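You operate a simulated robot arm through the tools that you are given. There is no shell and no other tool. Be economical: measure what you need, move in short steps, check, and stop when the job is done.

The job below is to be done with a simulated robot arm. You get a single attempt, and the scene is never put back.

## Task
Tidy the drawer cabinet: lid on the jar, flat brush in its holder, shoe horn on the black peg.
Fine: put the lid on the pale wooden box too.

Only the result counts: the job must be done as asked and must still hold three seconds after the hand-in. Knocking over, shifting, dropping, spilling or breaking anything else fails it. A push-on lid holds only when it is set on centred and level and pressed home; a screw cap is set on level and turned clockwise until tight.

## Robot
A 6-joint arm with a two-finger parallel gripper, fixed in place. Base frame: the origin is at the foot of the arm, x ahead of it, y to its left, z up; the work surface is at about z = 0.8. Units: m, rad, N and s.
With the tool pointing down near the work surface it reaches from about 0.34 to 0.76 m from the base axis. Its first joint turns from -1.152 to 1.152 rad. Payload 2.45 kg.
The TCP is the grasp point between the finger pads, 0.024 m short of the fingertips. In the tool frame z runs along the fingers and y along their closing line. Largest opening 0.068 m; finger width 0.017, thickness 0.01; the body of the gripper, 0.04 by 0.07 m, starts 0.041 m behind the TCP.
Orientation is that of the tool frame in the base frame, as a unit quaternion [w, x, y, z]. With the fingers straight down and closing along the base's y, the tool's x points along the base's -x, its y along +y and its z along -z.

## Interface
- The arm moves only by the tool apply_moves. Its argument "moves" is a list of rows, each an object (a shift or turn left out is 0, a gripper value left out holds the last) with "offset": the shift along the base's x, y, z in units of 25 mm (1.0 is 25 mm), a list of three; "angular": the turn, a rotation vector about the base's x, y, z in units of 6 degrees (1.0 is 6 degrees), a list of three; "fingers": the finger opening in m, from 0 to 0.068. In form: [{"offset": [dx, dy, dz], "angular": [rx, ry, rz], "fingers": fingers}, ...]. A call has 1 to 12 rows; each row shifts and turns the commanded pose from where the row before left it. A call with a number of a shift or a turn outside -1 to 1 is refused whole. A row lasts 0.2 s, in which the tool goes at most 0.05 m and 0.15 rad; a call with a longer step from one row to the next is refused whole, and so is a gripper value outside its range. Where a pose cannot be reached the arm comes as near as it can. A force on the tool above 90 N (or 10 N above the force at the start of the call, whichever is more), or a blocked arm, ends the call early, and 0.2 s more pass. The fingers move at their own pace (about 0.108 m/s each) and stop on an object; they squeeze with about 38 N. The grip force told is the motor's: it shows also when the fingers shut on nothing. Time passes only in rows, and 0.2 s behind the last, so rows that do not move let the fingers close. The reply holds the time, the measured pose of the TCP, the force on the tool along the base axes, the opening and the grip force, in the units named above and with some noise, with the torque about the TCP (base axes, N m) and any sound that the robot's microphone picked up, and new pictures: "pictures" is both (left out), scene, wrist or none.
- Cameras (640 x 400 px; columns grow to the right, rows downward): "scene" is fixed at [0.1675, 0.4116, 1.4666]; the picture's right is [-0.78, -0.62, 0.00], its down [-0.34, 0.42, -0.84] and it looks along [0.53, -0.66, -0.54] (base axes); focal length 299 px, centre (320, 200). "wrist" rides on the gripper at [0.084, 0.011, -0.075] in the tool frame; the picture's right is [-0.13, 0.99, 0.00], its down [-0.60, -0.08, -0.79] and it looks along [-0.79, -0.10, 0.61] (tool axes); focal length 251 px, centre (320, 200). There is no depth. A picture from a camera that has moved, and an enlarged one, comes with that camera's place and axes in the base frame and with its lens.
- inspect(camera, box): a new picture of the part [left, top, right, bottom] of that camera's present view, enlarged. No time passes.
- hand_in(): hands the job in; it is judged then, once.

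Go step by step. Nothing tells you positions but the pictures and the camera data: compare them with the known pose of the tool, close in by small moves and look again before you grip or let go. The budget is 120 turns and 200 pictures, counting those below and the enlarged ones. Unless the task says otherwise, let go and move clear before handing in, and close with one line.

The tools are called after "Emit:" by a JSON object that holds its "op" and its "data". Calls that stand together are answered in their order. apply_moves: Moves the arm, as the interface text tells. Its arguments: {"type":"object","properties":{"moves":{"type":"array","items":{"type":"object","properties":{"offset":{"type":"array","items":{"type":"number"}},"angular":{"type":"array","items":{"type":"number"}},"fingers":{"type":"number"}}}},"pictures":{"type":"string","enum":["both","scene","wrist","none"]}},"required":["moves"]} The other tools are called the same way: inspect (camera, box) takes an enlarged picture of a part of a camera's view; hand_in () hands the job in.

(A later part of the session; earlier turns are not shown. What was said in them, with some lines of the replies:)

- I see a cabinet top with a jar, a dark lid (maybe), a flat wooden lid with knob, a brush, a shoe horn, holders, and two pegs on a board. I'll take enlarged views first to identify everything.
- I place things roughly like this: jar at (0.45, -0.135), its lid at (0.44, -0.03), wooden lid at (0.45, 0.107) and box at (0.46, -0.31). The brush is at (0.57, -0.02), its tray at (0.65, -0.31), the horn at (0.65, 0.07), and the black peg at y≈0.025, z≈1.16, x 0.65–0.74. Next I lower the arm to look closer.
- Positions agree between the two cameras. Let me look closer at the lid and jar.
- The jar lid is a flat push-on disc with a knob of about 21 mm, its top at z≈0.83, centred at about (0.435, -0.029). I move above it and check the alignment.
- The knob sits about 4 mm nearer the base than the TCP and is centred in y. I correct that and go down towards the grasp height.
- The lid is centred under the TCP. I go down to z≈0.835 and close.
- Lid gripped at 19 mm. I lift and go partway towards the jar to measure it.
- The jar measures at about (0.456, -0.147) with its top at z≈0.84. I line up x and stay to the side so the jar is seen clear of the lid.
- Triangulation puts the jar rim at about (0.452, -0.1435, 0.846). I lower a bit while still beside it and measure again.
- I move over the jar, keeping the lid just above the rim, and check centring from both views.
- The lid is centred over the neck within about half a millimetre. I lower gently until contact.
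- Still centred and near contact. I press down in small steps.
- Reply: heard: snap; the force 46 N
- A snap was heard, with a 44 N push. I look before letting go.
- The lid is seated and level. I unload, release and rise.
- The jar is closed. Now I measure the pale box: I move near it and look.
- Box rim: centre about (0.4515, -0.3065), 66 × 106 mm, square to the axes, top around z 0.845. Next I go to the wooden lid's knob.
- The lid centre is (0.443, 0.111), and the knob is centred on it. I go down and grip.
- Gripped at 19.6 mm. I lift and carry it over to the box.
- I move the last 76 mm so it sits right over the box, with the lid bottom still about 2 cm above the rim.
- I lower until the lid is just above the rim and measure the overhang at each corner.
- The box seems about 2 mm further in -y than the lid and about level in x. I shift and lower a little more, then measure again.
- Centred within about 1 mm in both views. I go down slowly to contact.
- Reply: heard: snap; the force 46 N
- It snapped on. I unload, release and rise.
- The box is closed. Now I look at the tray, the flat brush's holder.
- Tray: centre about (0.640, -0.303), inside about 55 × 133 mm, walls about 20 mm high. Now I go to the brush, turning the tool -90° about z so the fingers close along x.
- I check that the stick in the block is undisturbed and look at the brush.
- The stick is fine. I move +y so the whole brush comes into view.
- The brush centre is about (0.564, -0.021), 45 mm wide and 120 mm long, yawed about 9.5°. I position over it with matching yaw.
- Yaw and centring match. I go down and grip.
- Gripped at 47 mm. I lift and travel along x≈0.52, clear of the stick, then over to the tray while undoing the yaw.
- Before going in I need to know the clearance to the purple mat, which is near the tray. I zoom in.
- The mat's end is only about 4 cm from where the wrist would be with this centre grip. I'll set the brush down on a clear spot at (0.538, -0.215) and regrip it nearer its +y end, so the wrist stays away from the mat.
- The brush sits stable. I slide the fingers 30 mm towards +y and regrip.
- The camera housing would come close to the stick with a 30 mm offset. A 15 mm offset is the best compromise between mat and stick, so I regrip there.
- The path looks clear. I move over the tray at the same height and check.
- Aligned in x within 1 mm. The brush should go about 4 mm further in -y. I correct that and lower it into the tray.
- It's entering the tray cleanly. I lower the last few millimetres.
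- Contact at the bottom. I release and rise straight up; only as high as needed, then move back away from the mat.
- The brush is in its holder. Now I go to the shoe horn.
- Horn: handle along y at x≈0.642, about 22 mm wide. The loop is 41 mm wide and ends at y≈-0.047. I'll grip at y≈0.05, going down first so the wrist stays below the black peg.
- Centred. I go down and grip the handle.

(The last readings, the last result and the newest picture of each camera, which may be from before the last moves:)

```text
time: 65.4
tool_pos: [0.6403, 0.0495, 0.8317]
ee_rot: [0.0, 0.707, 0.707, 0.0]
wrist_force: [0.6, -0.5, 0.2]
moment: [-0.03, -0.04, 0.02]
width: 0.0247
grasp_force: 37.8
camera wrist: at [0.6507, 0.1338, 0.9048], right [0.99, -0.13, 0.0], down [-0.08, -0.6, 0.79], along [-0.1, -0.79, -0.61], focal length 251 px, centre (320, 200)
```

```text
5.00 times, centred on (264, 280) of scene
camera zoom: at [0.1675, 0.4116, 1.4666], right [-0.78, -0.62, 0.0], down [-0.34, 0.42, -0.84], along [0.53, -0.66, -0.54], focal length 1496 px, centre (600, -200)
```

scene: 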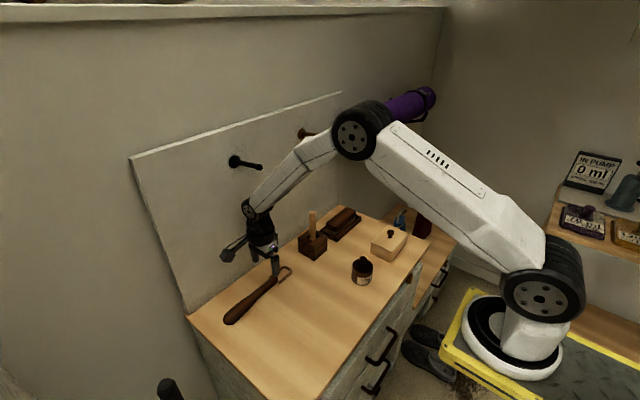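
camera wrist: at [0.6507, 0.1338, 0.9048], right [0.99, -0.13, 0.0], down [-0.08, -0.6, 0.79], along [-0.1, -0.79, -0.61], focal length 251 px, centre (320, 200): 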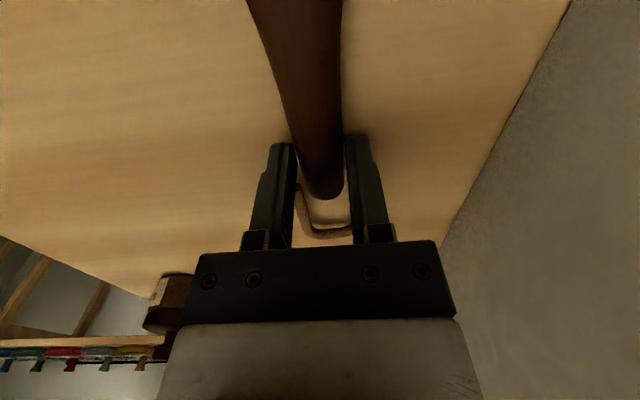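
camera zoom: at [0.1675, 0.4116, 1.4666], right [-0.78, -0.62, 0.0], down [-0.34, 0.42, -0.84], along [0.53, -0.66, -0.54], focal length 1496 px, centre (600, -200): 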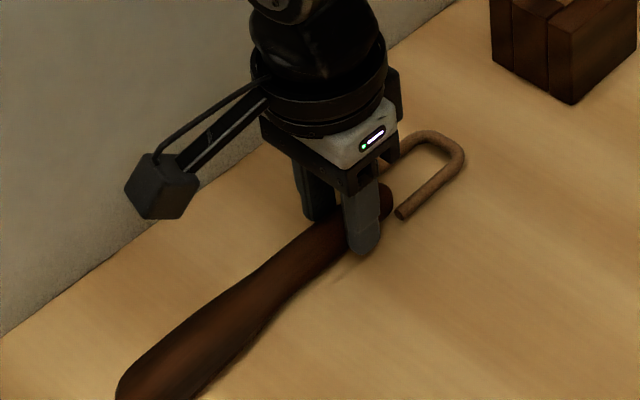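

Gripped at 25 mm. I lift slightly and check that the loop comes along.

Emit:
{"op": "apply_moves", "data": {"moves": [{"offset": [0, 0, 0.5]}, {"offset": [-0.5, 0, 0.8]}, {"offset": [-1, 0, 0.4]}, {}], "pictures": "wrist"}}

Emit:
{"op": "inspect", "data": {"camera": "scene", "box": [216, 220, 336, 320]}}

```text
time: 66.4
tool_pos: [0.6027, 0.0492, 0.8741]
ee_rot: [0.0, 0.707, 0.708, -0.001]
wrist_force: [0.6, 0.6, -0.6]
moment: [0.01, 0.01, 0.01]
width: 0.0248
grasp_force: 37.9
camera wrist: at [0.6137, 0.1341, 0.9478], right [0.99, -0.13, 0.0], down [-0.08, -0.6, 0.79], along [-0.1, -0.79, -0.61], focal length 251 px, centre (320, 200)
```

wrist: 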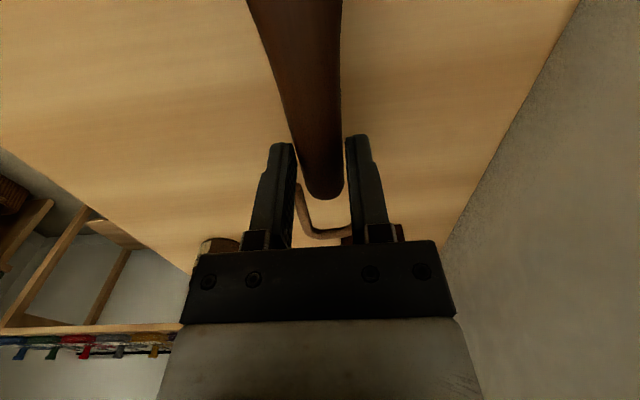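

```text
4.00 times, centred on (276, 270) of scene
camera zoom: at [0.1675, 0.4116, 1.4666], right [-0.78, -0.62, 0.0], down [-0.34, 0.42, -0.84], along [0.53, -0.66, -0.54], focal length 1197 px, centre (496, -80)
```

zoom: 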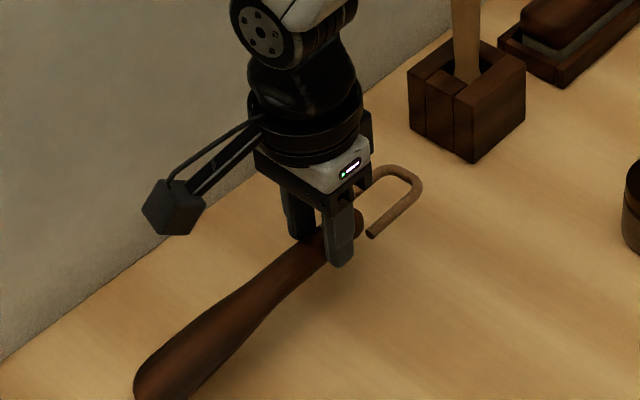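

The horn comes up as one piece. I move back and up to free space.

Emit:
{"op": "apply_moves", "data": {"moves": [{"offset": [-1, 0, 0.3]}, {"offset": [-1, 0, 0.5]}, {"offset": [-1, 0, 1]}, {"offset": [-1, 0, 1]}, {"offset": [-0.9, 0, 1]}, {"offset": [0, 0, 1]}, {"offset": [0, 0, 1]}, {"offset": [0, 0, 1]}, {"offset": [0, 0, 1]}, {"offset": [0, 0, 1]}, {"offset": [0, 0, 1]}, {"offset": [0, 0, 0.5]}], "pictures": "none"}}

Emit:
{"op": "apply_moves", "data": {"moves": [{"angular": [0, 0, 1]}, {"angular": [0, 0, 1]}, {"angular": [0, 0, 1]}, {"angular": [0, 0, 1]}, {"angular": [0, 0, 1]}, {"angular": [0, 0, 1]}, {"angular": [0, 0, 1]}, {"angular": [0, 0, 1]}, {"angular": [0, 0, 1]}, {"angular": [0, 0, 1]}, {"angular": [0, 0, 1]}, {"angular": [0, 0, 1]}], "pictures": "none"}}

Emit:
{"op": "apply_moves", "data": {"moves": [{"angular": [0, 0, 1]}, {"angular": [0, 0, 1]}, {"angular": [0, 0, 1]}, {}], "pictures": "both"}}

```text
time: 69.0
tool_pos: [0.4817, 0.0491, 1.1327]
ee_rot: [0.0, 0.707, 0.707, 0.0]
wrist_force: [-0.2, 0.7, -1.1]
moment: [-0.03, 0.0, -0.01]
width: 0.0248
grasp_force: 37.7
```

```text
time: 71.6
tool_pos: [0.4813, 0.0494, 1.1323]
ee_rot: [0.0, 0.156, 0.988, 0.0]
wrist_force: [-0.5, 0.0, -0.6]
moment: [-0.03, -0.04, 0.0]
width: 0.0245
grasp_force: 38.3
```

```text
time: 72.6
tool_pos: [0.4797, 0.0498, 1.1315]
ee_rot: [0.0, 0.0, 1.0, 0.0]
wrist_force: [-0.7, 0.1, -0.2]
moment: [-0.03, -0.01, -0.01]
width: 0.0245
grasp_force: 38.1
camera wrist: at [0.3964, 0.0606, 1.2049], right [0.13, 0.99, 0.0], down [0.6, -0.08, 0.79], along [0.79, -0.1, -0.61], focal length 251 px, centre (320, 200)
```

scene: 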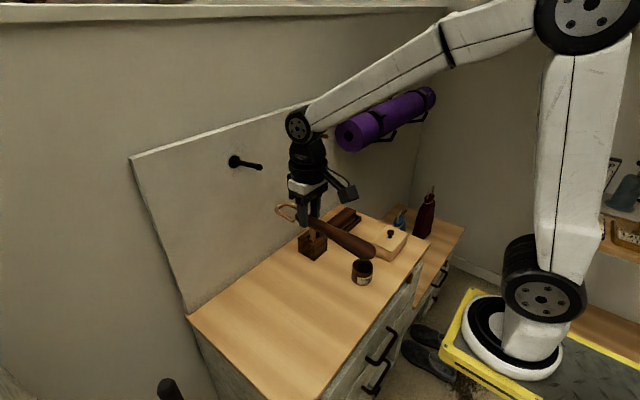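
wrist: 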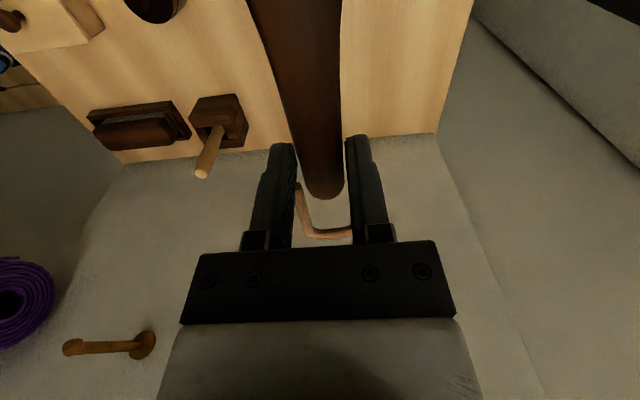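

Now I pitch the tool up by 90° so the horn hangs vertically with its loop on top, moving slightly forward on the way.

Emit:
{"op": "apply_moves", "data": {"moves": [{"angular": [0, -1, 0]}, {"angular": [0, -1, 0]}, {"angular": [0, -1, 0]}, {"angular": [0, -1, 0]}, {"angular": [0, -1, 0]}, {"angular": [0, -1, 0]}, {"angular": [0, -1, 0]}, {}], "pictures": "both"}}

```text
time: 74.4
tool_pos: [0.4813, 0.0512, 1.1308]
ee_rot: [0.359, -0.001, 0.933, 0.002]
wrist_force: [0.4, 0.6, -0.3]
moment: [0.03, -0.01, -0.02]
width: 0.0245
grasp_force: 37.9
camera wrist: at [0.3679, 0.0609, 1.1293], right [0.09, 0.99, 0.09], down [-0.08, -0.08, 0.99], along [0.99, -0.1, 0.07], focal length 251 px, centre (320, 200)
```

scene: 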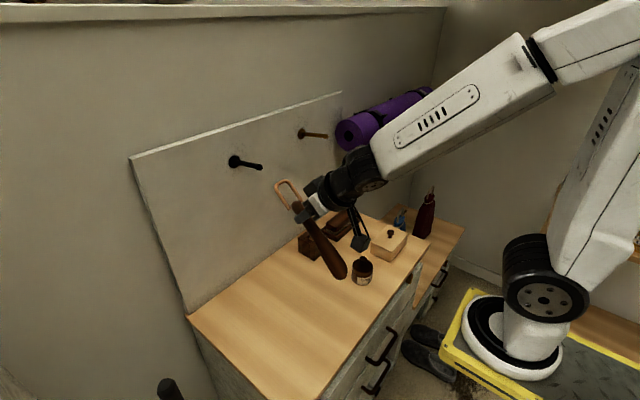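
wrist: 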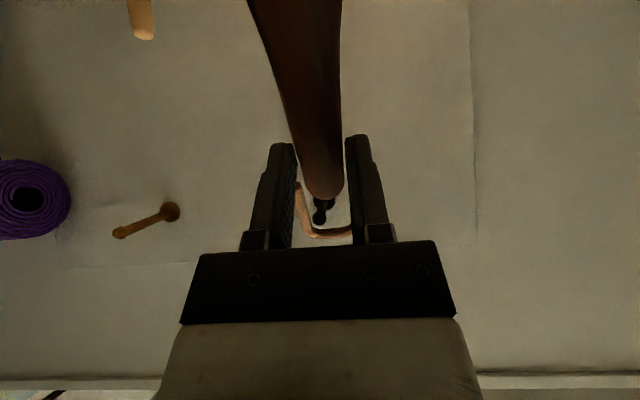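

Emit:
{"op": "apply_moves", "data": {"moves": [{"angular": [0, -1, 0]}, {"angular": [0, -1, 0]}, {"angular": [0, -1, 0]}, {"angular": [0, -1, 0]}, {"angular": [0, -1, 0]}, {"angular": [0, -1, 0]}, {"angular": [0, -1, 0]}, {"angular": [0, -1, 0]}, {}], "pictures": "both"}}

Emit:
{"op": "inspect", "data": {"camera": "scene", "box": [216, 130, 376, 250]}}

```text
time: 76.4
tool_pos: [0.5211, 0.0674, 1.1454]
ee_rot: [0.688, 0.004, 0.726, -0.009]
wrist_force: [0.0, -0.6, -0.2]
moment: [0.01, 0.01, 0.0]
width: 0.0245
grasp_force: 38.2
out of reach, approached as far as the arm can: row 1, 3, 4, 5, 6, 7, 8
camera wrist: at [0.4421, 0.0789, 1.0656], right [0.02, 0.99, 0.12], down [-0.76, -0.06, 0.65], along [0.65, -0.11, 0.75], focal length 251 px, centre (320, 200)
```

scene: 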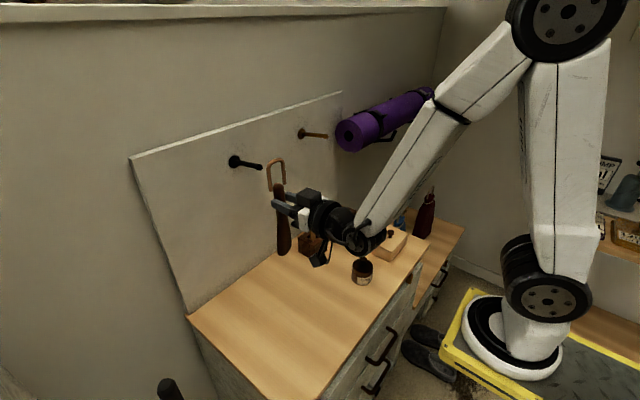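
wrist: 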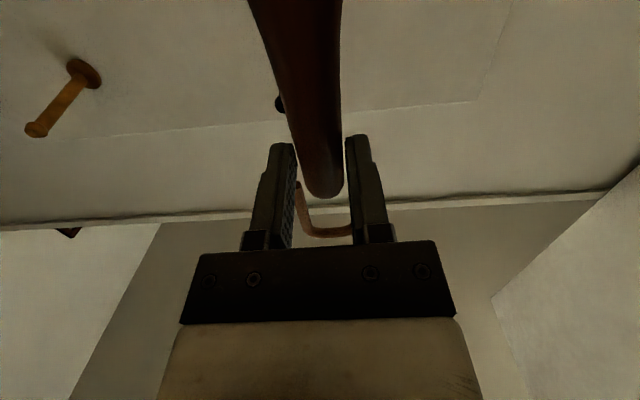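

```text
3.33 times, centred on (296, 190) of scene
camera zoom: at [0.1675, 0.4116, 1.4666], right [-0.78, -0.62, 0.0], down [-0.34, 0.42, -0.84], along [0.53, -0.66, -0.54], focal length 997 px, centre (400, 233)
```

zoom: 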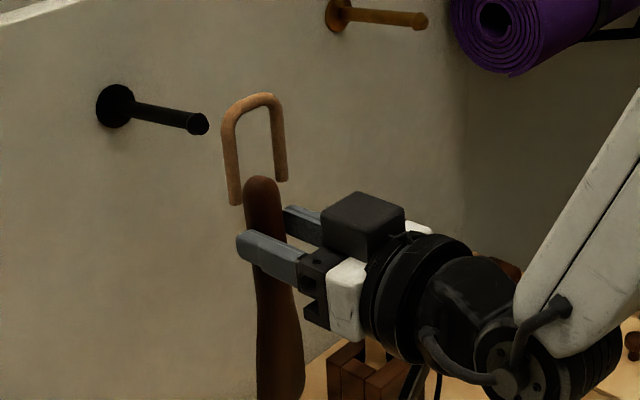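

The arm was too close for that pose. I command it forward to x≈0.55 and lower the target so the pose is reachable.

Emit:
{"op": "apply_moves", "data": {"moves": [{"offset": [1, 0, -0.3]}, {"offset": [1, 0, -0.3]}, {"offset": [0.8, 0, -0.3]}, {}, {}], "pictures": "both"}}

Emit:
{"op": "inspect", "data": {"camera": "scene", "box": [216, 130, 328, 220]}}

```text
time: 77.6
tool_pos: [0.595, 0.0726, 1.1328]
ee_rot: [0.687, 0.0, 0.727, -0.01]
wrist_force: [0.5, -0.7, -0.9]
moment: [0.02, 0.0, 0.01]
width: 0.0245
grasp_force: 38.5
out of reach, approached as far as the arm can: row 1, 3
camera wrist: at [0.515, 0.0831, 1.0514], right [0.02, 0.99, 0.11], down [-0.76, -0.06, 0.65], along [0.65, -0.1, 0.75], focal length 251 px, centre (320, 200)
```

scene: 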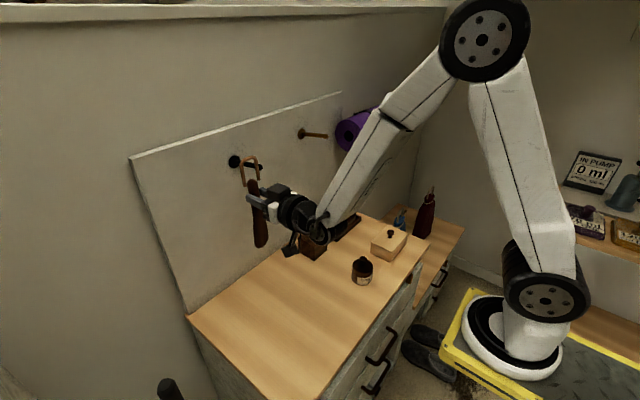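
wrist: 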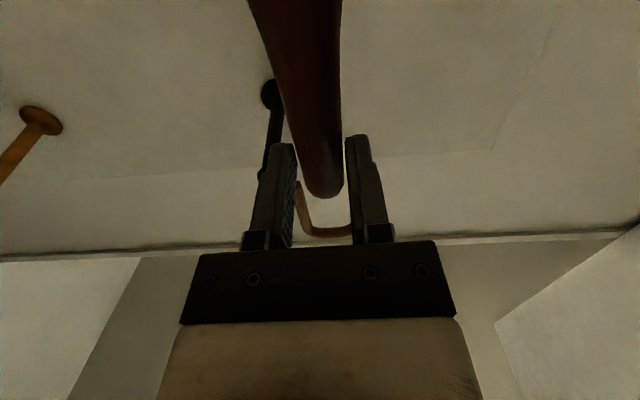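

```text
4.44 times, centred on (272, 175) of scene
camera zoom: at [0.1675, 0.4116, 1.4666], right [-0.78, -0.62, 0.0], down [-0.34, 0.42, -0.84], along [0.53, -0.66, -0.54], focal length 1330 px, centre (533, 311)
```

zoom: 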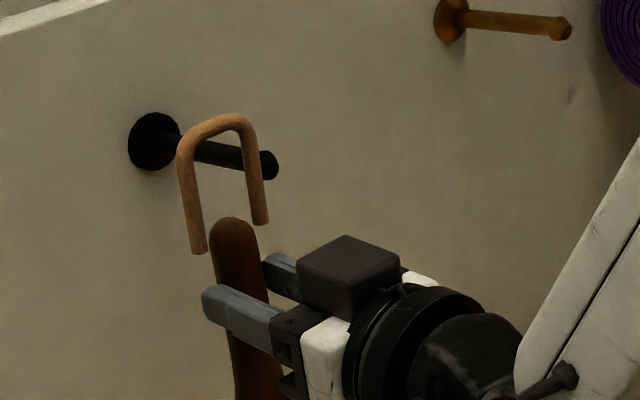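

I can see the black peg: base at (0.735, 0.0235, 1.154), tip at (0.65, 0.0235, about 1.173), sloping up a little. I align the loop opening with it in y and z while staying in front of the tip.

Emit:
{"op": "apply_moves", "data": {"moves": [{"offset": [-0.4, -0.5, 0]}, {"offset": [0, -0.8, -0.4]}, {"offset": [0, -0.7, -0.47]}, {}, {}], "pictures": "both"}}

Emit:
{"op": "inspect", "data": {"camera": "scene", "box": [216, 130, 328, 220]}}

Emit:
{"op": "inspect", "data": {"camera": "wrist", "box": [240, 60, 400, 260]}}

```text
time: 78.8
tool_pos: [0.5866, 0.0657, 1.1371]
ee_rot: [0.687, 0.002, 0.727, -0.012]
wrist_force: [0.2, 0.0, -0.8]
moment: [0.0, -0.02, 0.01]
width: 0.0242
grasp_force: 38.0
out of reach, approached as far as the arm can: row 1, 2, 3
camera wrist: at [0.5064, 0.0774, 1.0558], right [0.03, 0.99, 0.11], down [-0.76, -0.05, 0.65], along [0.65, -0.11, 0.75], focal length 251 px, centre (320, 200)
```

scene: 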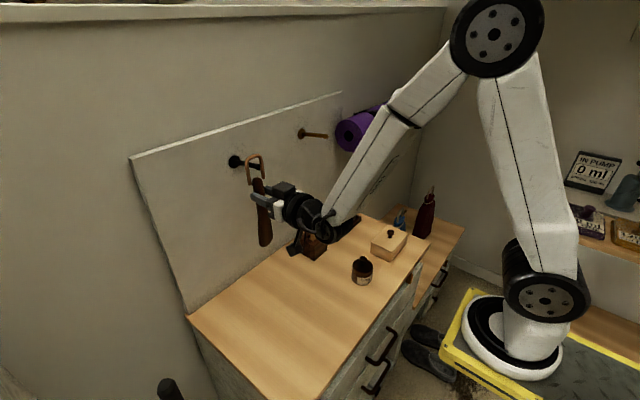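
wrist: 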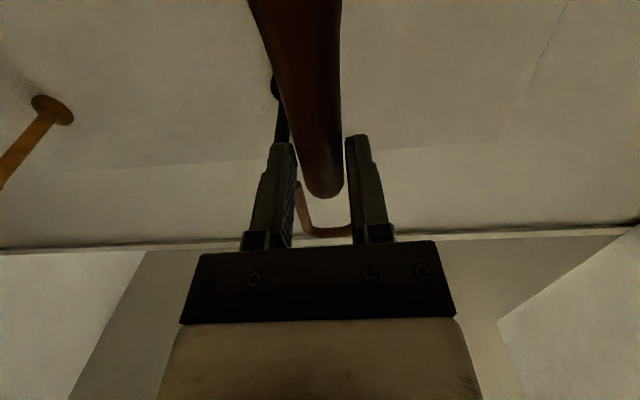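

```text
4.44 times, centred on (272, 175) of scene
camera zoom: at [0.1675, 0.4116, 1.4666], right [-0.78, -0.62, 0.0], down [-0.34, 0.42, -0.84], along [0.53, -0.66, -0.54], focal length 1330 px, centre (533, 311)
```

zoom: 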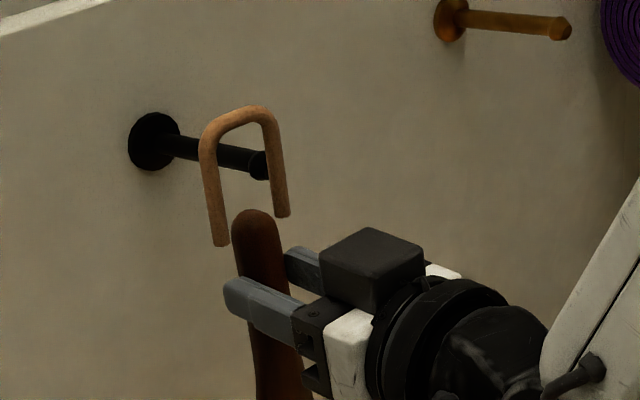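

```text
2.00 times, centred on (320, 160) of wrist
camera zoom: at [0.5064, 0.0774, 1.0558], right [0.03, 0.99, 0.11], down [-0.76, -0.05, 0.65], along [0.65, -0.11, 0.75], focal length 503 px, centre (320, 280)
```

zoom: 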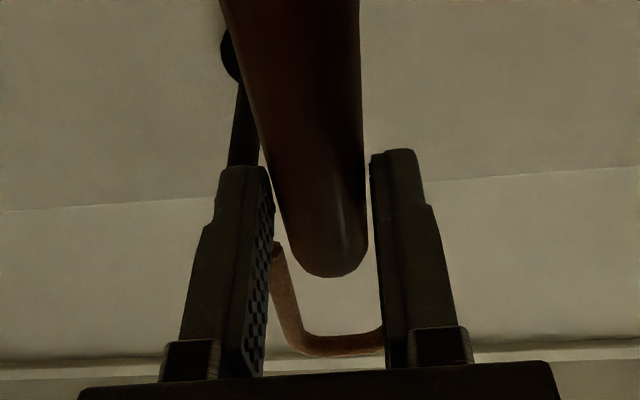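

The wrist is at its limit when fully horizontal. Tilting the tool about 8° down makes the loop plane roughly square to the upward-sloping peg, so I do that and realign.

Emit:
{"op": "apply_moves", "data": {"moves": [{"offset": [0.1, 0, 0], "angular": [0, 1, 0]}, {"offset": [0, -0.5, -0.2], "angular": [0, 0.3, 0]}, {"offset": [0, -0.6, -0.3]}, {"offset": [0, -0.63, -0.2]}, {}], "pictures": "both"}}

Emit:
{"op": "inspect", "data": {"camera": "scene", "box": [216, 130, 328, 220]}}

Emit:
{"op": "inspect", "data": {"camera": "wrist", "box": [240, 60, 400, 260]}}

```text
time: 80.0
tool_pos: [0.5851, 0.0602, 1.1252]
ee_rot: [0.636, 0.007, 0.771, -0.008]
wrist_force: [-0.6, 1.0, -0.9]
moment: [-0.01, 0.03, 0.01]
width: 0.0242
grasp_force: 38.3
out of reach, approached as far as the arm can: row 2, 3, 4
camera wrist: at [0.4948, 0.0728, 1.0555], right [0.04, 0.99, 0.12], down [-0.67, -0.06, 0.74], along [0.74, -0.12, 0.66], focal length 251 px, centre (320, 200)
```

scene: 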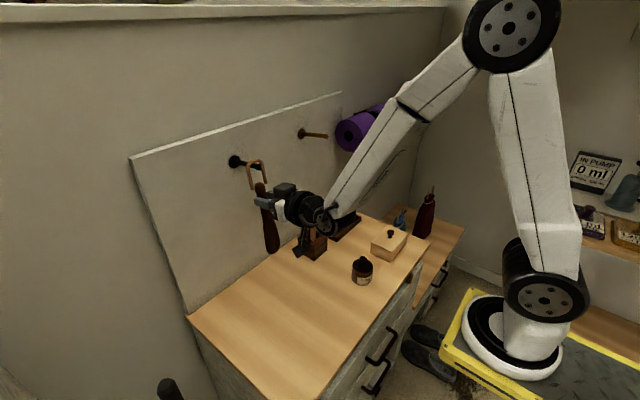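
wrist: 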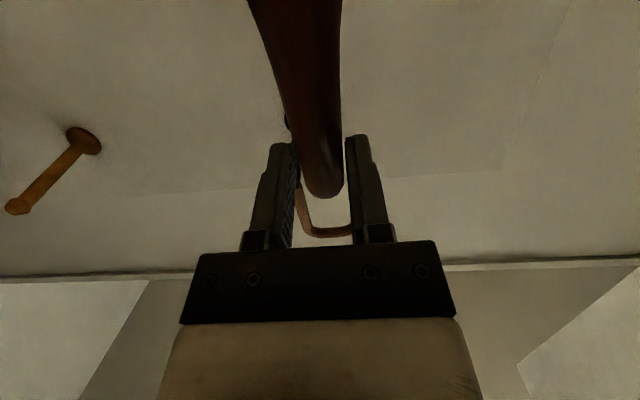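

```text
4.44 times, centred on (272, 175) of scene
camera zoom: at [0.1675, 0.4116, 1.4666], right [-0.78, -0.62, 0.0], down [-0.34, 0.42, -0.84], along [0.53, -0.66, -0.54], focal length 1330 px, centre (533, 311)
```

zoom: 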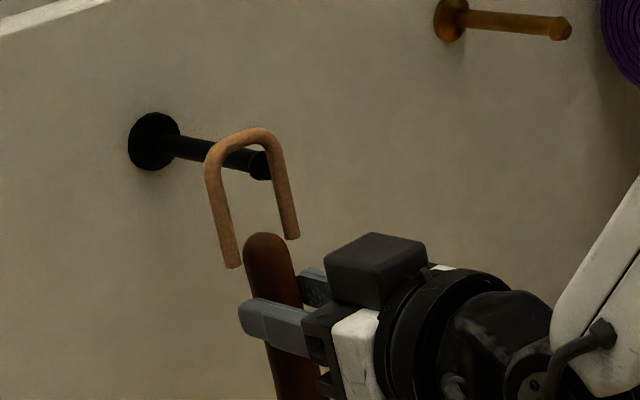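

```text
2.00 times, centred on (320, 160) of wrist
camera zoom: at [0.4948, 0.0728, 1.0555], right [0.04, 0.99, 0.12], down [-0.67, -0.06, 0.74], along [0.74, -0.12, 0.66], focal length 503 px, centre (320, 280)
```

zoom: 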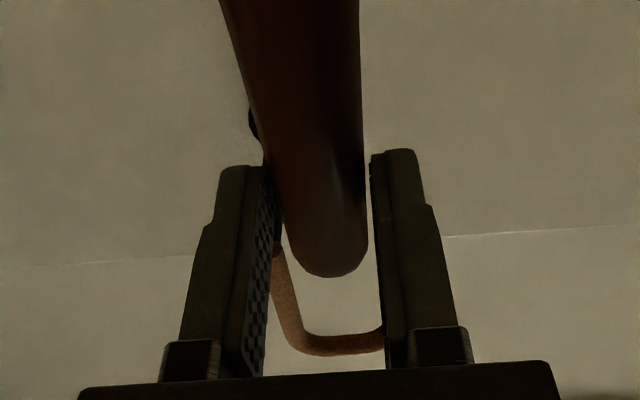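

The arm doesn't follow in y here. I look at the wrist's configuration to understand why.

Emit:
{"op": "inspect", "data": {"camera": "scene", "box": [270, 60, 450, 260]}}

```text
2.00 times, centred on (360, 160) of scene
camera zoom: at [0.1675, 0.4116, 1.4666], right [-0.78, -0.62, 0.0], down [-0.34, 0.42, -0.84], along [0.53, -0.66, -0.54], focal length 598 px, centre (240, 280)
```

zoom: 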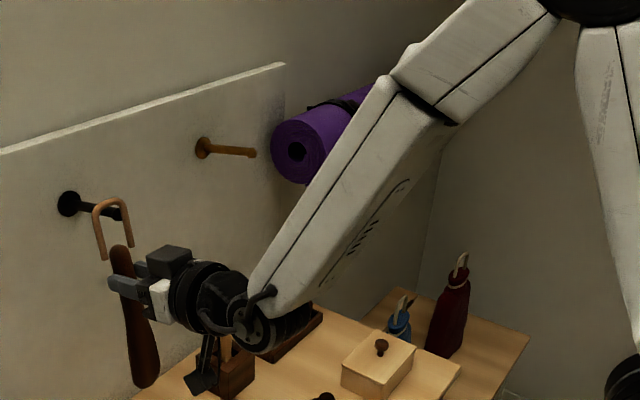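

The forearm rolled over while passing a wrist singularity and is now stuck near a joint limit. I'll back out, return the tool to pointing down at y = 0, and pitch again in the arm's own plane.

Emit:
{"op": "apply_moves", "data": {"moves": [{"offset": [-1, 0, 0], "angular": [0, 1, 0]}, {"offset": [-1, 0, 0], "angular": [0, 1, 0]}, {"offset": [-0.5, 0, 0], "angular": [0, 1, 0]}, {"offset": [-0.5, 0, 0], "angular": [0, 1, 0]}, {"angular": [0, 1, 0]}, {"angular": [0, 1, 0]}, {"angular": [0, 1, 0]}, {"angular": [0, 1, 0]}, {"angular": [0, 1, 0]}, {"angular": [0, 1, 0]}, {"angular": [0, 1, 0]}, {"angular": [0, 1, 0]}], "pictures": "scene"}}

```text
time: 82.6
tool_pos: [0.5103, 0.0562, 1.1258]
ee_rot: [0.093, 0.002, 0.996, -0.016]
wrist_force: [-0.4, -0.3, -0.7]
moment: [0.0, 0.0, 0.02]
width: 0.0246
grasp_force: 38.3
out of reach, approached as far as the arm can: row 7
```

scene: 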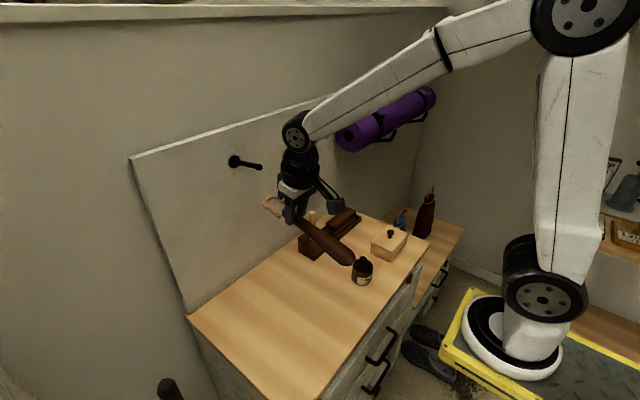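

The wrist is back to normal. I shift to y=0, remove the small roll, then pitch up in-plane.

Emit:
{"op": "apply_moves", "data": {"moves": [{"offset": [0, -0.75, 0], "angular": [0.3, 0, 0]}, {"offset": [0, -0.75, 0]}, {"offset": [0, -0.75, 0]}, {}], "pictures": "none"}}

```text
time: 83.6
tool_pos: [0.5111, -0.001, 1.1254]
ee_rot: [0.093, 0.004, 0.996, -0.002]
wrist_force: [0.0, -0.6, -1.3]
moment: [0.0, -0.01, -0.01]
width: 0.0244
grasp_force: 37.8
```

Emit:
{"op": "apply_moves", "data": {"moves": [{"angular": [0, -1, 0]}, {"angular": [0, -1, 0]}, {"angular": [0, -1, 0]}, {"angular": [0, -1, 0]}, {"angular": [0, -1, 0]}, {"angular": [0, -1, 0]}], "pictures": "none"}}

Emit:
{"op": "apply_moves", "data": {"moves": [{"offset": [0.2, 0, 0], "angular": [0, -1, 0]}, {"offset": [0.2, 0, 0], "angular": [0, -1, 0]}, {"offset": [0.2, 0, 0], "angular": [0, -1, 0]}, {"offset": [0.2, 0, 0], "angular": [0, -1, 0]}, {"offset": [0.2, 0, 0], "angular": [0, -1, 0]}, {"angular": [0, -0.4, 0]}, {}], "pictures": "both"}}

```text
time: 85.0
tool_pos: [0.5106, -0.0004, 1.125]
ee_rot: [0.397, 0.004, 0.918, 0.001]
wrist_force: [0.3, 1.1, -1.3]
moment: [-0.02, 0.0, -0.03]
width: 0.0245
grasp_force: 37.6
```

```text
time: 86.6
tool_pos: [0.5364, -0.0007, 1.1251]
ee_rot: [0.637, 0.003, 0.771, 0.001]
wrist_force: [0.4, 0.4, -1.5]
moment: [0.01, 0.01, 0.01]
width: 0.0244
grasp_force: 38.4
camera wrist: at [0.4454, 0.0117, 1.0558], right [0.03, 0.99, 0.13], down [-0.67, -0.08, 0.74], along [0.75, -0.11, 0.66], focal length 251 px, centre (320, 200)
```

scene: 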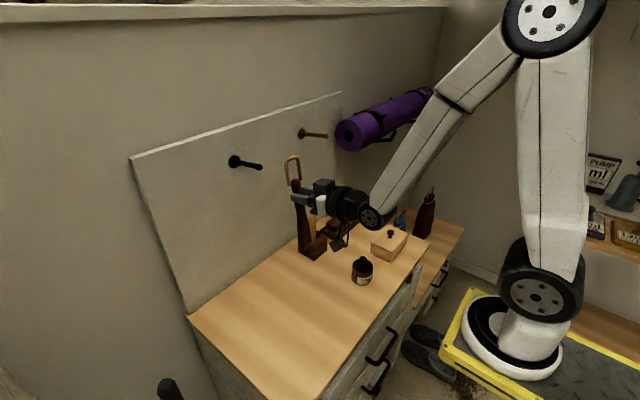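
wrist: 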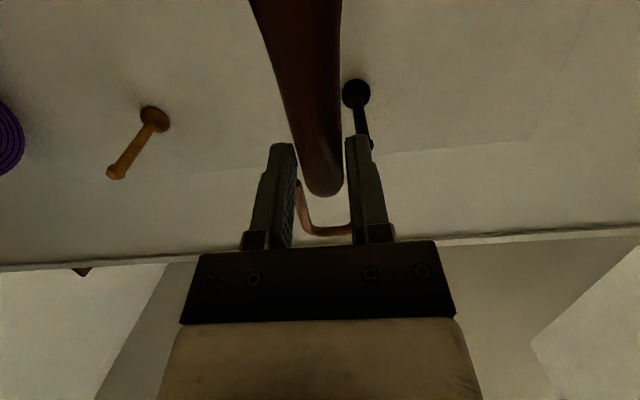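

Now the pose is fully reachable. Better estimate of the peg: y≈0.032, tip at (0.645, z≈1.172). I align in front of it.

Emit:
{"op": "apply_moves", "data": {"moves": [{"offset": [0, 0.6, -0.18]}, {"offset": [0.5, 0.67, -0.18]}, {"offset": [0.5, 0, 0]}, {"offset": [0.5, 0, 0]}, {}], "pictures": "wrist"}}

Emit:
{"op": "inspect", "data": {"camera": "scene", "box": [216, 130, 328, 220]}}

Emit:
{"op": "inspect", "data": {"camera": "wrist", "box": [240, 100, 400, 250]}}

```text
time: 87.8
tool_pos: [0.5719, 0.0316, 1.1165]
ee_rot: [0.636, 0.003, 0.771, 0.002]
wrist_force: [-0.3, 0.8, -0.8]
moment: [0.05, 0.01, 0.02]
width: 0.0242
grasp_force: 38.1
camera wrist: at [0.4828, 0.0436, 1.0467], right [0.03, 0.99, 0.13], down [-0.66, -0.08, 0.74], along [0.75, -0.11, 0.66], focal length 251 px, centre (320, 200)
```

wrist: 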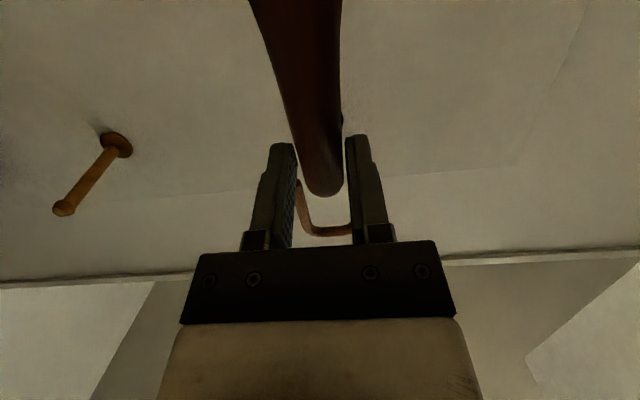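

```text
4.44 times, centred on (272, 175) of scene
camera zoom: at [0.1675, 0.4116, 1.4666], right [-0.78, -0.62, 0.0], down [-0.34, 0.42, -0.84], along [0.53, -0.66, -0.54], focal length 1330 px, centre (533, 311)
```

zoom: 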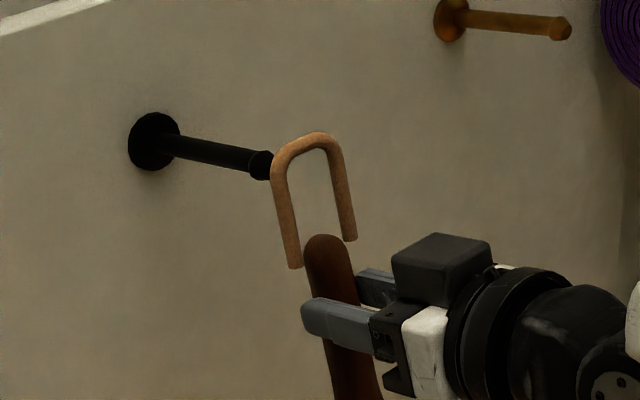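

```text
2.67 times, centred on (320, 175) of wrist
camera zoom: at [0.4828, 0.0436, 1.0467], right [0.03, 0.99, 0.13], down [-0.66, -0.08, 0.74], along [0.75, -0.11, 0.66], focal length 670 px, centre (320, 267)
```

zoom: 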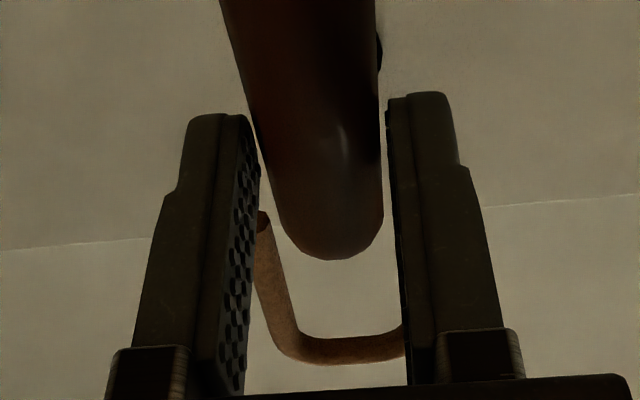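

The peg line passes through the loop opening, slightly above its centre. I raise 5 mm and advance until the loop is just over the tip.

Emit:
{"op": "apply_moves", "data": {"moves": [{"offset": [0, 0, 0.2]}, {"offset": [0.4, 0, 0]}, {"offset": [0.4, 0, 0]}, {"offset": [0.4, 0, 0]}, {}], "pictures": "none"}}

Emit:
{"op": "inspect", "data": {"camera": "scene", "box": [216, 130, 312, 210]}}

Emit:
{"op": "inspect", "data": {"camera": "wrist", "box": [200, 60, 440, 260]}}

```text
time: 89.0
tool_pos: [0.6022, 0.0306, 1.1211]
ee_rot: [0.637, 0.003, 0.771, 0.002]
wrist_force: [0.0, -0.1, 0.4]
moment: [0.0, 0.03, 0.0]
width: 0.0246
grasp_force: 38.1
```

```text
5.00 times, centred on (264, 170) of scene
camera zoom: at [0.1675, 0.4116, 1.4666], right [-0.78, -0.62, 0.0], down [-0.34, 0.42, -0.84], along [0.53, -0.66, -0.54], focal length 1496 px, centre (600, 350)
```

zoom: 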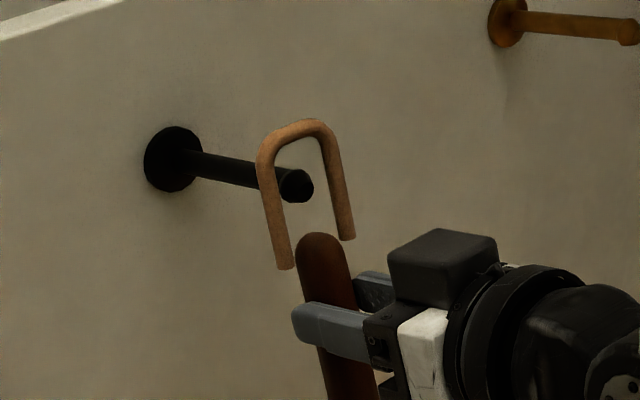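

```text
2.00 times, centred on (320, 160) of wrist
camera zoom: at [0.5127, 0.0432, 1.0521], right [0.03, 0.99, 0.13], down [-0.66, -0.08, 0.74], along [0.75, -0.11, 0.66], focal length 503 px, centre (320, 280)
```

zoom: 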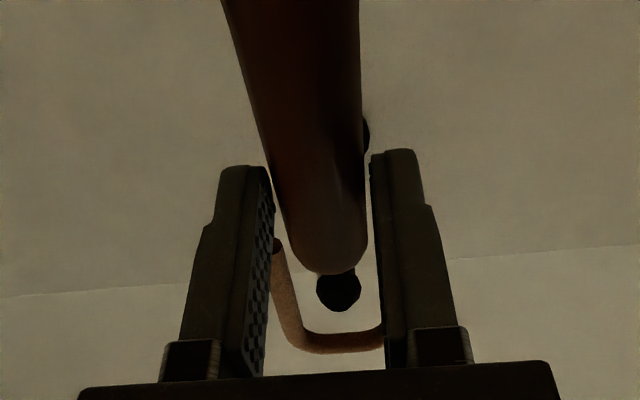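

The tip is now centred in the loop. I keep going along the peg.

Emit:
{"op": "apply_moves", "data": {"moves": [{"offset": [0.4, 0, -0.06]}, {"offset": [0.4, 0, -0.06]}, {"offset": [0.4, 0, -0.06]}, {}], "pictures": "none"}}

Emit:
{"op": "inspect", "data": {"camera": "scene", "box": [216, 130, 312, 210]}}

Emit:
{"op": "inspect", "data": {"camera": "wrist", "box": [200, 60, 440, 260]}}

```text
time: 90.0
tool_pos: [0.6332, 0.0312, 1.1168]
ee_rot: [0.636, 0.003, 0.771, 0.002]
wrist_force: [0.6, -0.3, -0.5]
moment: [0.02, 0.03, -0.01]
width: 0.0245
grasp_force: 37.7
```

```text
5.00 times, centred on (264, 170) of scene
camera zoom: at [0.1675, 0.4116, 1.4666], right [-0.78, -0.62, 0.0], down [-0.34, 0.42, -0.84], along [0.53, -0.66, -0.54], focal length 1496 px, centre (600, 350)
```

zoom: 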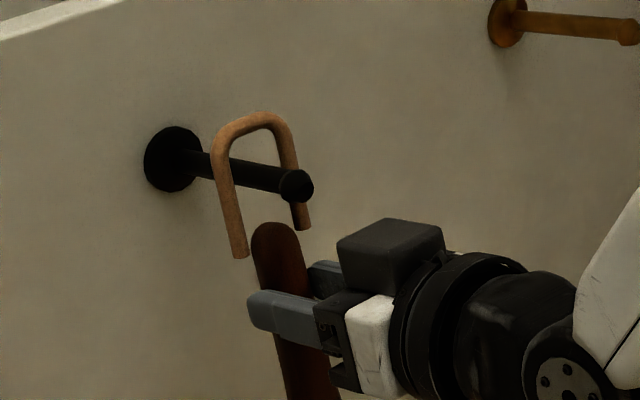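

```text
2.00 times, centred on (320, 160) of wrist
camera zoom: at [0.5433, 0.0435, 1.0472], right [0.03, 0.99, 0.13], down [-0.66, -0.08, 0.74], along [0.75, -0.11, 0.66], focal length 503 px, centre (320, 280)
```

zoom: 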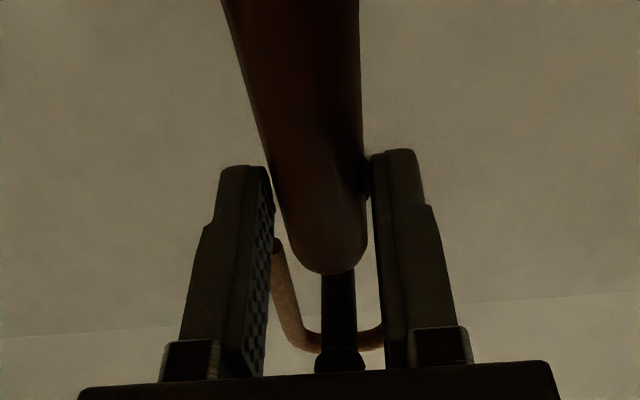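

The loop is well on the peg. I advance 8 mm more and lower until the loop rests on it.

Emit:
{"op": "apply_moves", "data": {"moves": [{"offset": [0.35, 0, -0.2]}, {"offset": [0, 0, -0.3]}, {"offset": [0, 0, -0.3]}, {}], "pictures": "none"}}

Emit:
{"op": "inspect", "data": {"camera": "scene", "box": [216, 130, 312, 210]}}

Emit:
{"op": "inspect", "data": {"camera": "wrist", "box": [200, 60, 440, 260]}}

```text
time: 91.0
tool_pos: [0.6428, 0.0316, 1.1004]
ee_rot: [0.641, 0.004, 0.767, 0.002]
wrist_force: [0.9, -1.3, 16.6]
moment: [0.02, -0.63, -0.03]
width: 0.0245
grasp_force: 38.0
```

```text
5.00 times, centred on (264, 170) of scene
camera zoom: at [0.1671, 0.4116, 1.4666], right [-0.78, -0.62, 0.0], down [-0.34, 0.42, -0.84], along [0.53, -0.66, -0.54], focal length 1496 px, centre (600, 350)
```

zoom: 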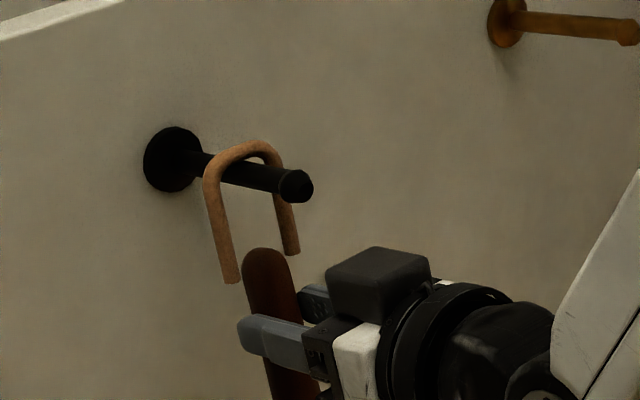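

```text
2.00 times, centred on (320, 160) of wrist
camera zoom: at [0.5536, 0.0437, 1.0296], right [0.03, 0.99, 0.13], down [-0.67, -0.08, 0.74], along [0.74, -0.11, 0.66], focal length 503 px, centre (320, 280)
```

zoom: 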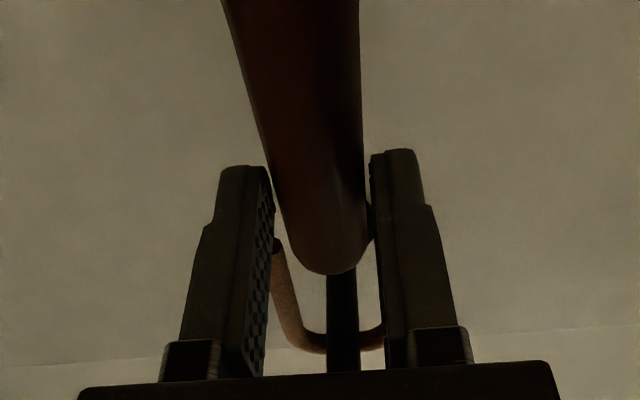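

The loop rests on the peg with 16 N. I unload, then rotate the horn about the contact point to near vertical so it won't swing on release.

Emit:
{"op": "apply_moves", "data": {"moves": [{"offset": [0, 0, 0.15]}, {"offset": [0.25, 0, -0.08], "angular": [0, -0.7, 0]}, {"offset": [0.25, 0, -0.08], "angular": [0, -0.7, 0]}, {}], "pictures": "none"}}

Emit:
{"op": "inspect", "data": {"camera": "scene", "box": [216, 130, 328, 220]}}

```text
time: 92.0
tool_pos: [0.6547, 0.0319, 1.0952]
ee_rot: [0.691, 0.002, 0.723, 0.002]
wrist_force: [-1.0, 1.2, 4.4]
moment: [-0.06, -0.18, -0.01]
width: 0.0245
grasp_force: 38.3
```

```text
4.44 times, centred on (272, 175) of scene
camera zoom: at [0.1674, 0.4116, 1.4666], right [-0.78, -0.62, 0.0], down [-0.34, 0.42, -0.84], along [0.53, -0.66, -0.54], focal length 1330 px, centre (533, 311)
```

zoom: 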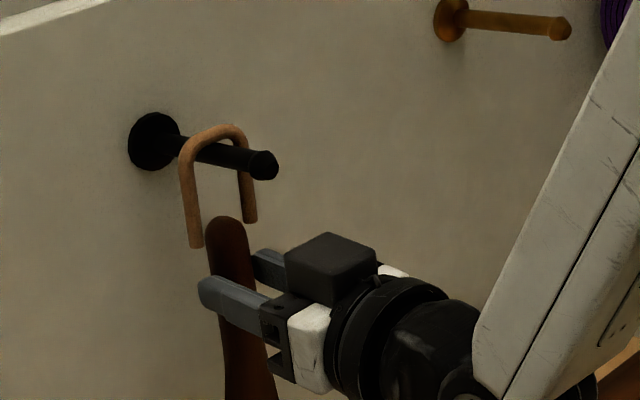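

It's near vertical with only a 4 N load. I release.

Emit:
{"op": "apply_moves", "data": {"moves": [{"fingers": 0.035}, {"fingers": 0.055}, {}, {}], "pictures": "wrist"}}

Emit:
{"op": "inspect", "data": {"camera": "scene", "box": [216, 130, 328, 220]}}

```text
time: 93.0
tool_pos: [0.6542, 0.0322, 1.0967]
ee_rot: [0.692, 0.003, 0.722, 0.002]
wrist_force: [0.4, -0.1, -0.1]
moment: [-0.02, 0.01, -0.01]
width: 0.0547
grasp_force: 0.1
camera wrist: at [0.5753, 0.0434, 1.0149], right [0.01, 0.99, 0.14], down [-0.77, -0.08, 0.64], along [0.64, -0.11, 0.76], focal length 251 px, centre (320, 200)
```

wrist: 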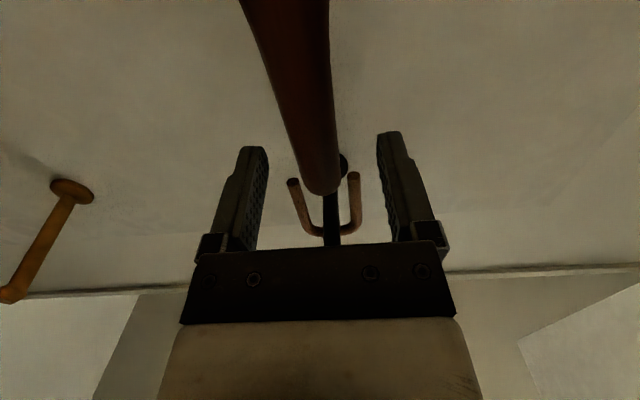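

```text
4.44 times, centred on (272, 175) of scene
camera zoom: at [0.1675, 0.4116, 1.4666], right [-0.78, -0.62, 0.0], down [-0.34, 0.42, -0.84], along [0.53, -0.66, -0.54], focal length 1330 px, centre (533, 311)
```

zoom: 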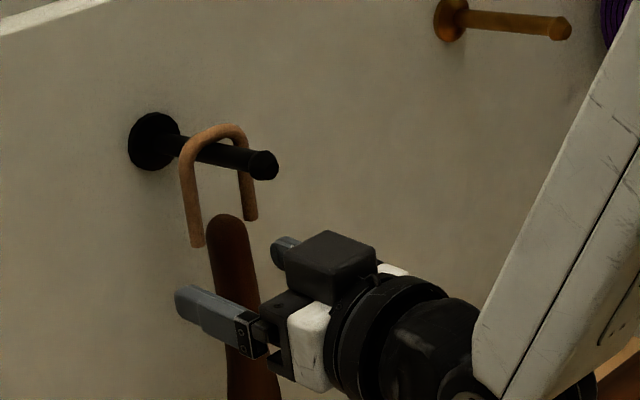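

It hangs freely. I retract straight back.

Emit:
{"op": "apply_moves", "data": {"moves": [{"offset": [-0.6, 0, 0]}, {"offset": [-0.8, 0, 0]}, {"offset": [-1, 0, 0]}, {"offset": [-1, 0, 0]}, {"offset": [-0.8, 0, 0]}, {}], "pictures": "both"}}

Emit:
{"op": "inspect", "data": {"camera": "scene", "box": [200, 130, 360, 260]}}

```text
time: 94.4
tool_pos: [0.5492, 0.0314, 1.0982]
ee_rot: [0.692, 0.002, 0.722, 0.002]
wrist_force: [-0.6, 0.1, -0.4]
moment: [0.0, 0.0, -0.03]
width: 0.055
grasp_force: 0.1
camera wrist: at [0.4697, 0.0435, 1.015], right [0.01, 0.99, 0.14], down [-0.77, -0.08, 0.64], along [0.64, -0.11, 0.76], focal length 251 px, centre (320, 200)
```

scene: 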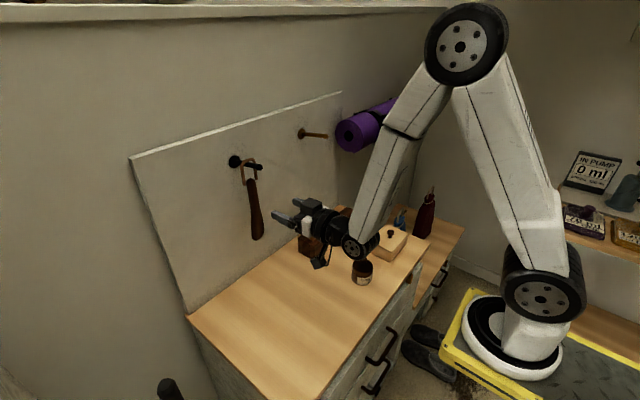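
wrist: 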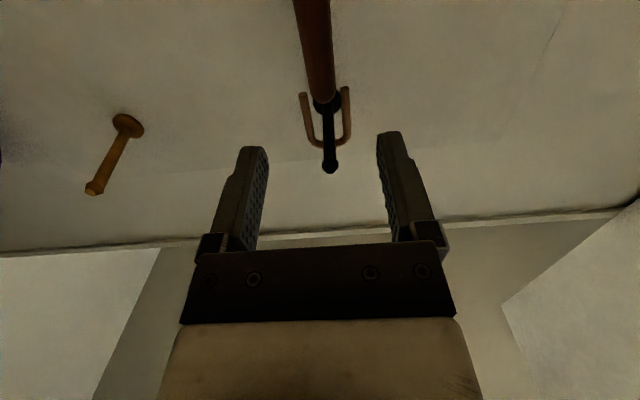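

```text
3.08 times, centred on (280, 195) of scene
camera zoom: at [0.1675, 0.4116, 1.4666], right [-0.78, -0.62, 0.0], down [-0.34, 0.42, -0.84], along [0.53, -0.66, -0.54], focal length 921 px, centre (443, 215)
```

zoom: 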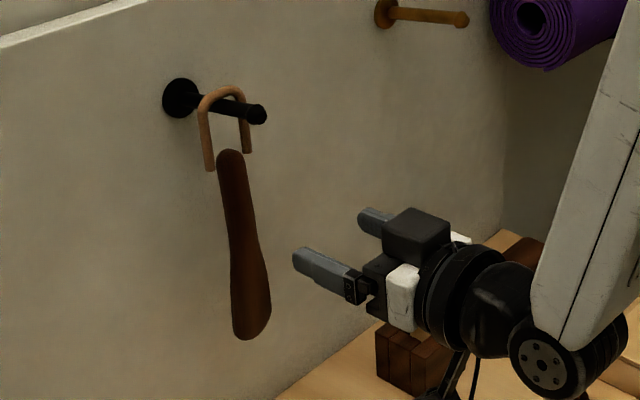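

The horn hangs on the black peg. I rise a little for a last look at everything.

Emit:
{"op": "apply_moves", "data": {"moves": [{"offset": [0, 0, 1]}, {"offset": [0, 0, 1]}, {"offset": [0, 0, 1]}, {"offset": [0, 0, 1]}, {}], "pictures": "scene"}}

Emit:
{"op": "inspect", "data": {"camera": "scene", "box": [270, 190, 430, 300]}}

Emit:
{"op": "inspect", "data": {"camera": "scene", "box": [210, 140, 300, 250]}}

```text
time: 95.6
tool_pos: [0.5492, 0.0321, 1.1981]
ee_rot: [0.691, 0.003, 0.723, 0.002]
wrist_force: [-0.4, 0.2, 0.0]
moment: [0.01, 0.06, -0.01]
width: 0.055
grasp_force: 0.1
```

scene: 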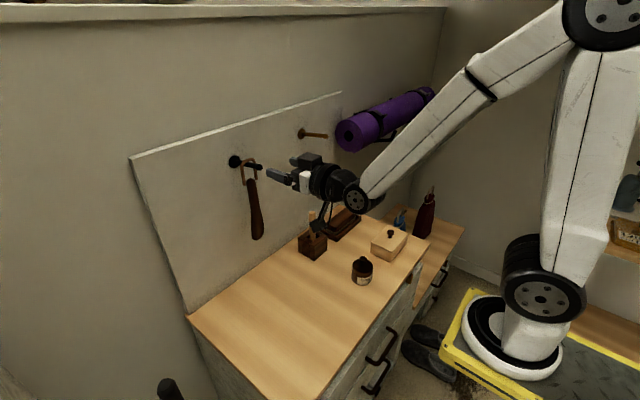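

```text
3.64 times, centred on (350, 245) of scene
camera zoom: at [0.1675, 0.4116, 1.4666], right [-0.78, -0.62, 0.0], down [-0.34, 0.42, -0.84], along [0.53, -0.66, -0.54], focal length 1088 px, centre (211, 36)
```

zoom: 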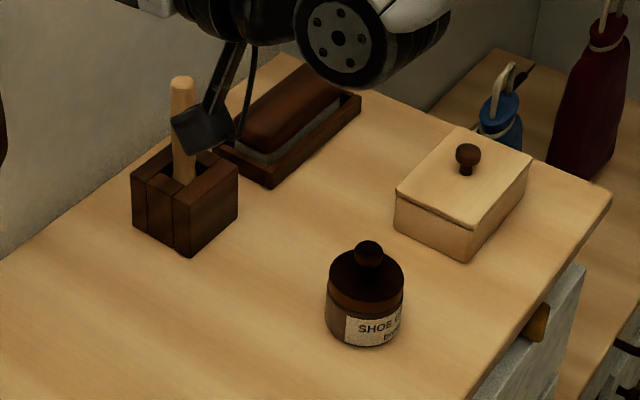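

```text
3.64 times, centred on (255, 195) of scene
camera zoom: at [0.1675, 0.4116, 1.4666], right [-0.78, -0.62, 0.0], down [-0.34, 0.42, -0.84], along [0.53, -0.66, -0.54], focal length 1088 px, centre (556, 218)
```

zoom: 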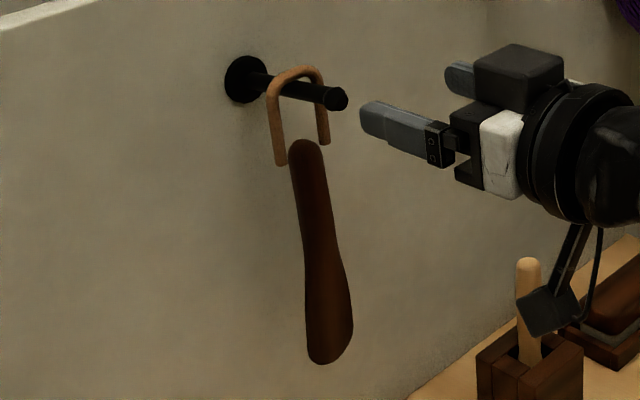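

The jar and box lids are on, the brush is in its tray, the horn hangs on the black peg, nothing else has moved, and the arm is clear. I hand in.

Emit:
{"op": "hand_in", "data": {}}

```text
The job is handed in.
```

The job is handed in: jar and pale wooden box lids snapped on, flat brush in its holder, and shoe horn on the black peg. In the last pictures everything else looked undisturbed.
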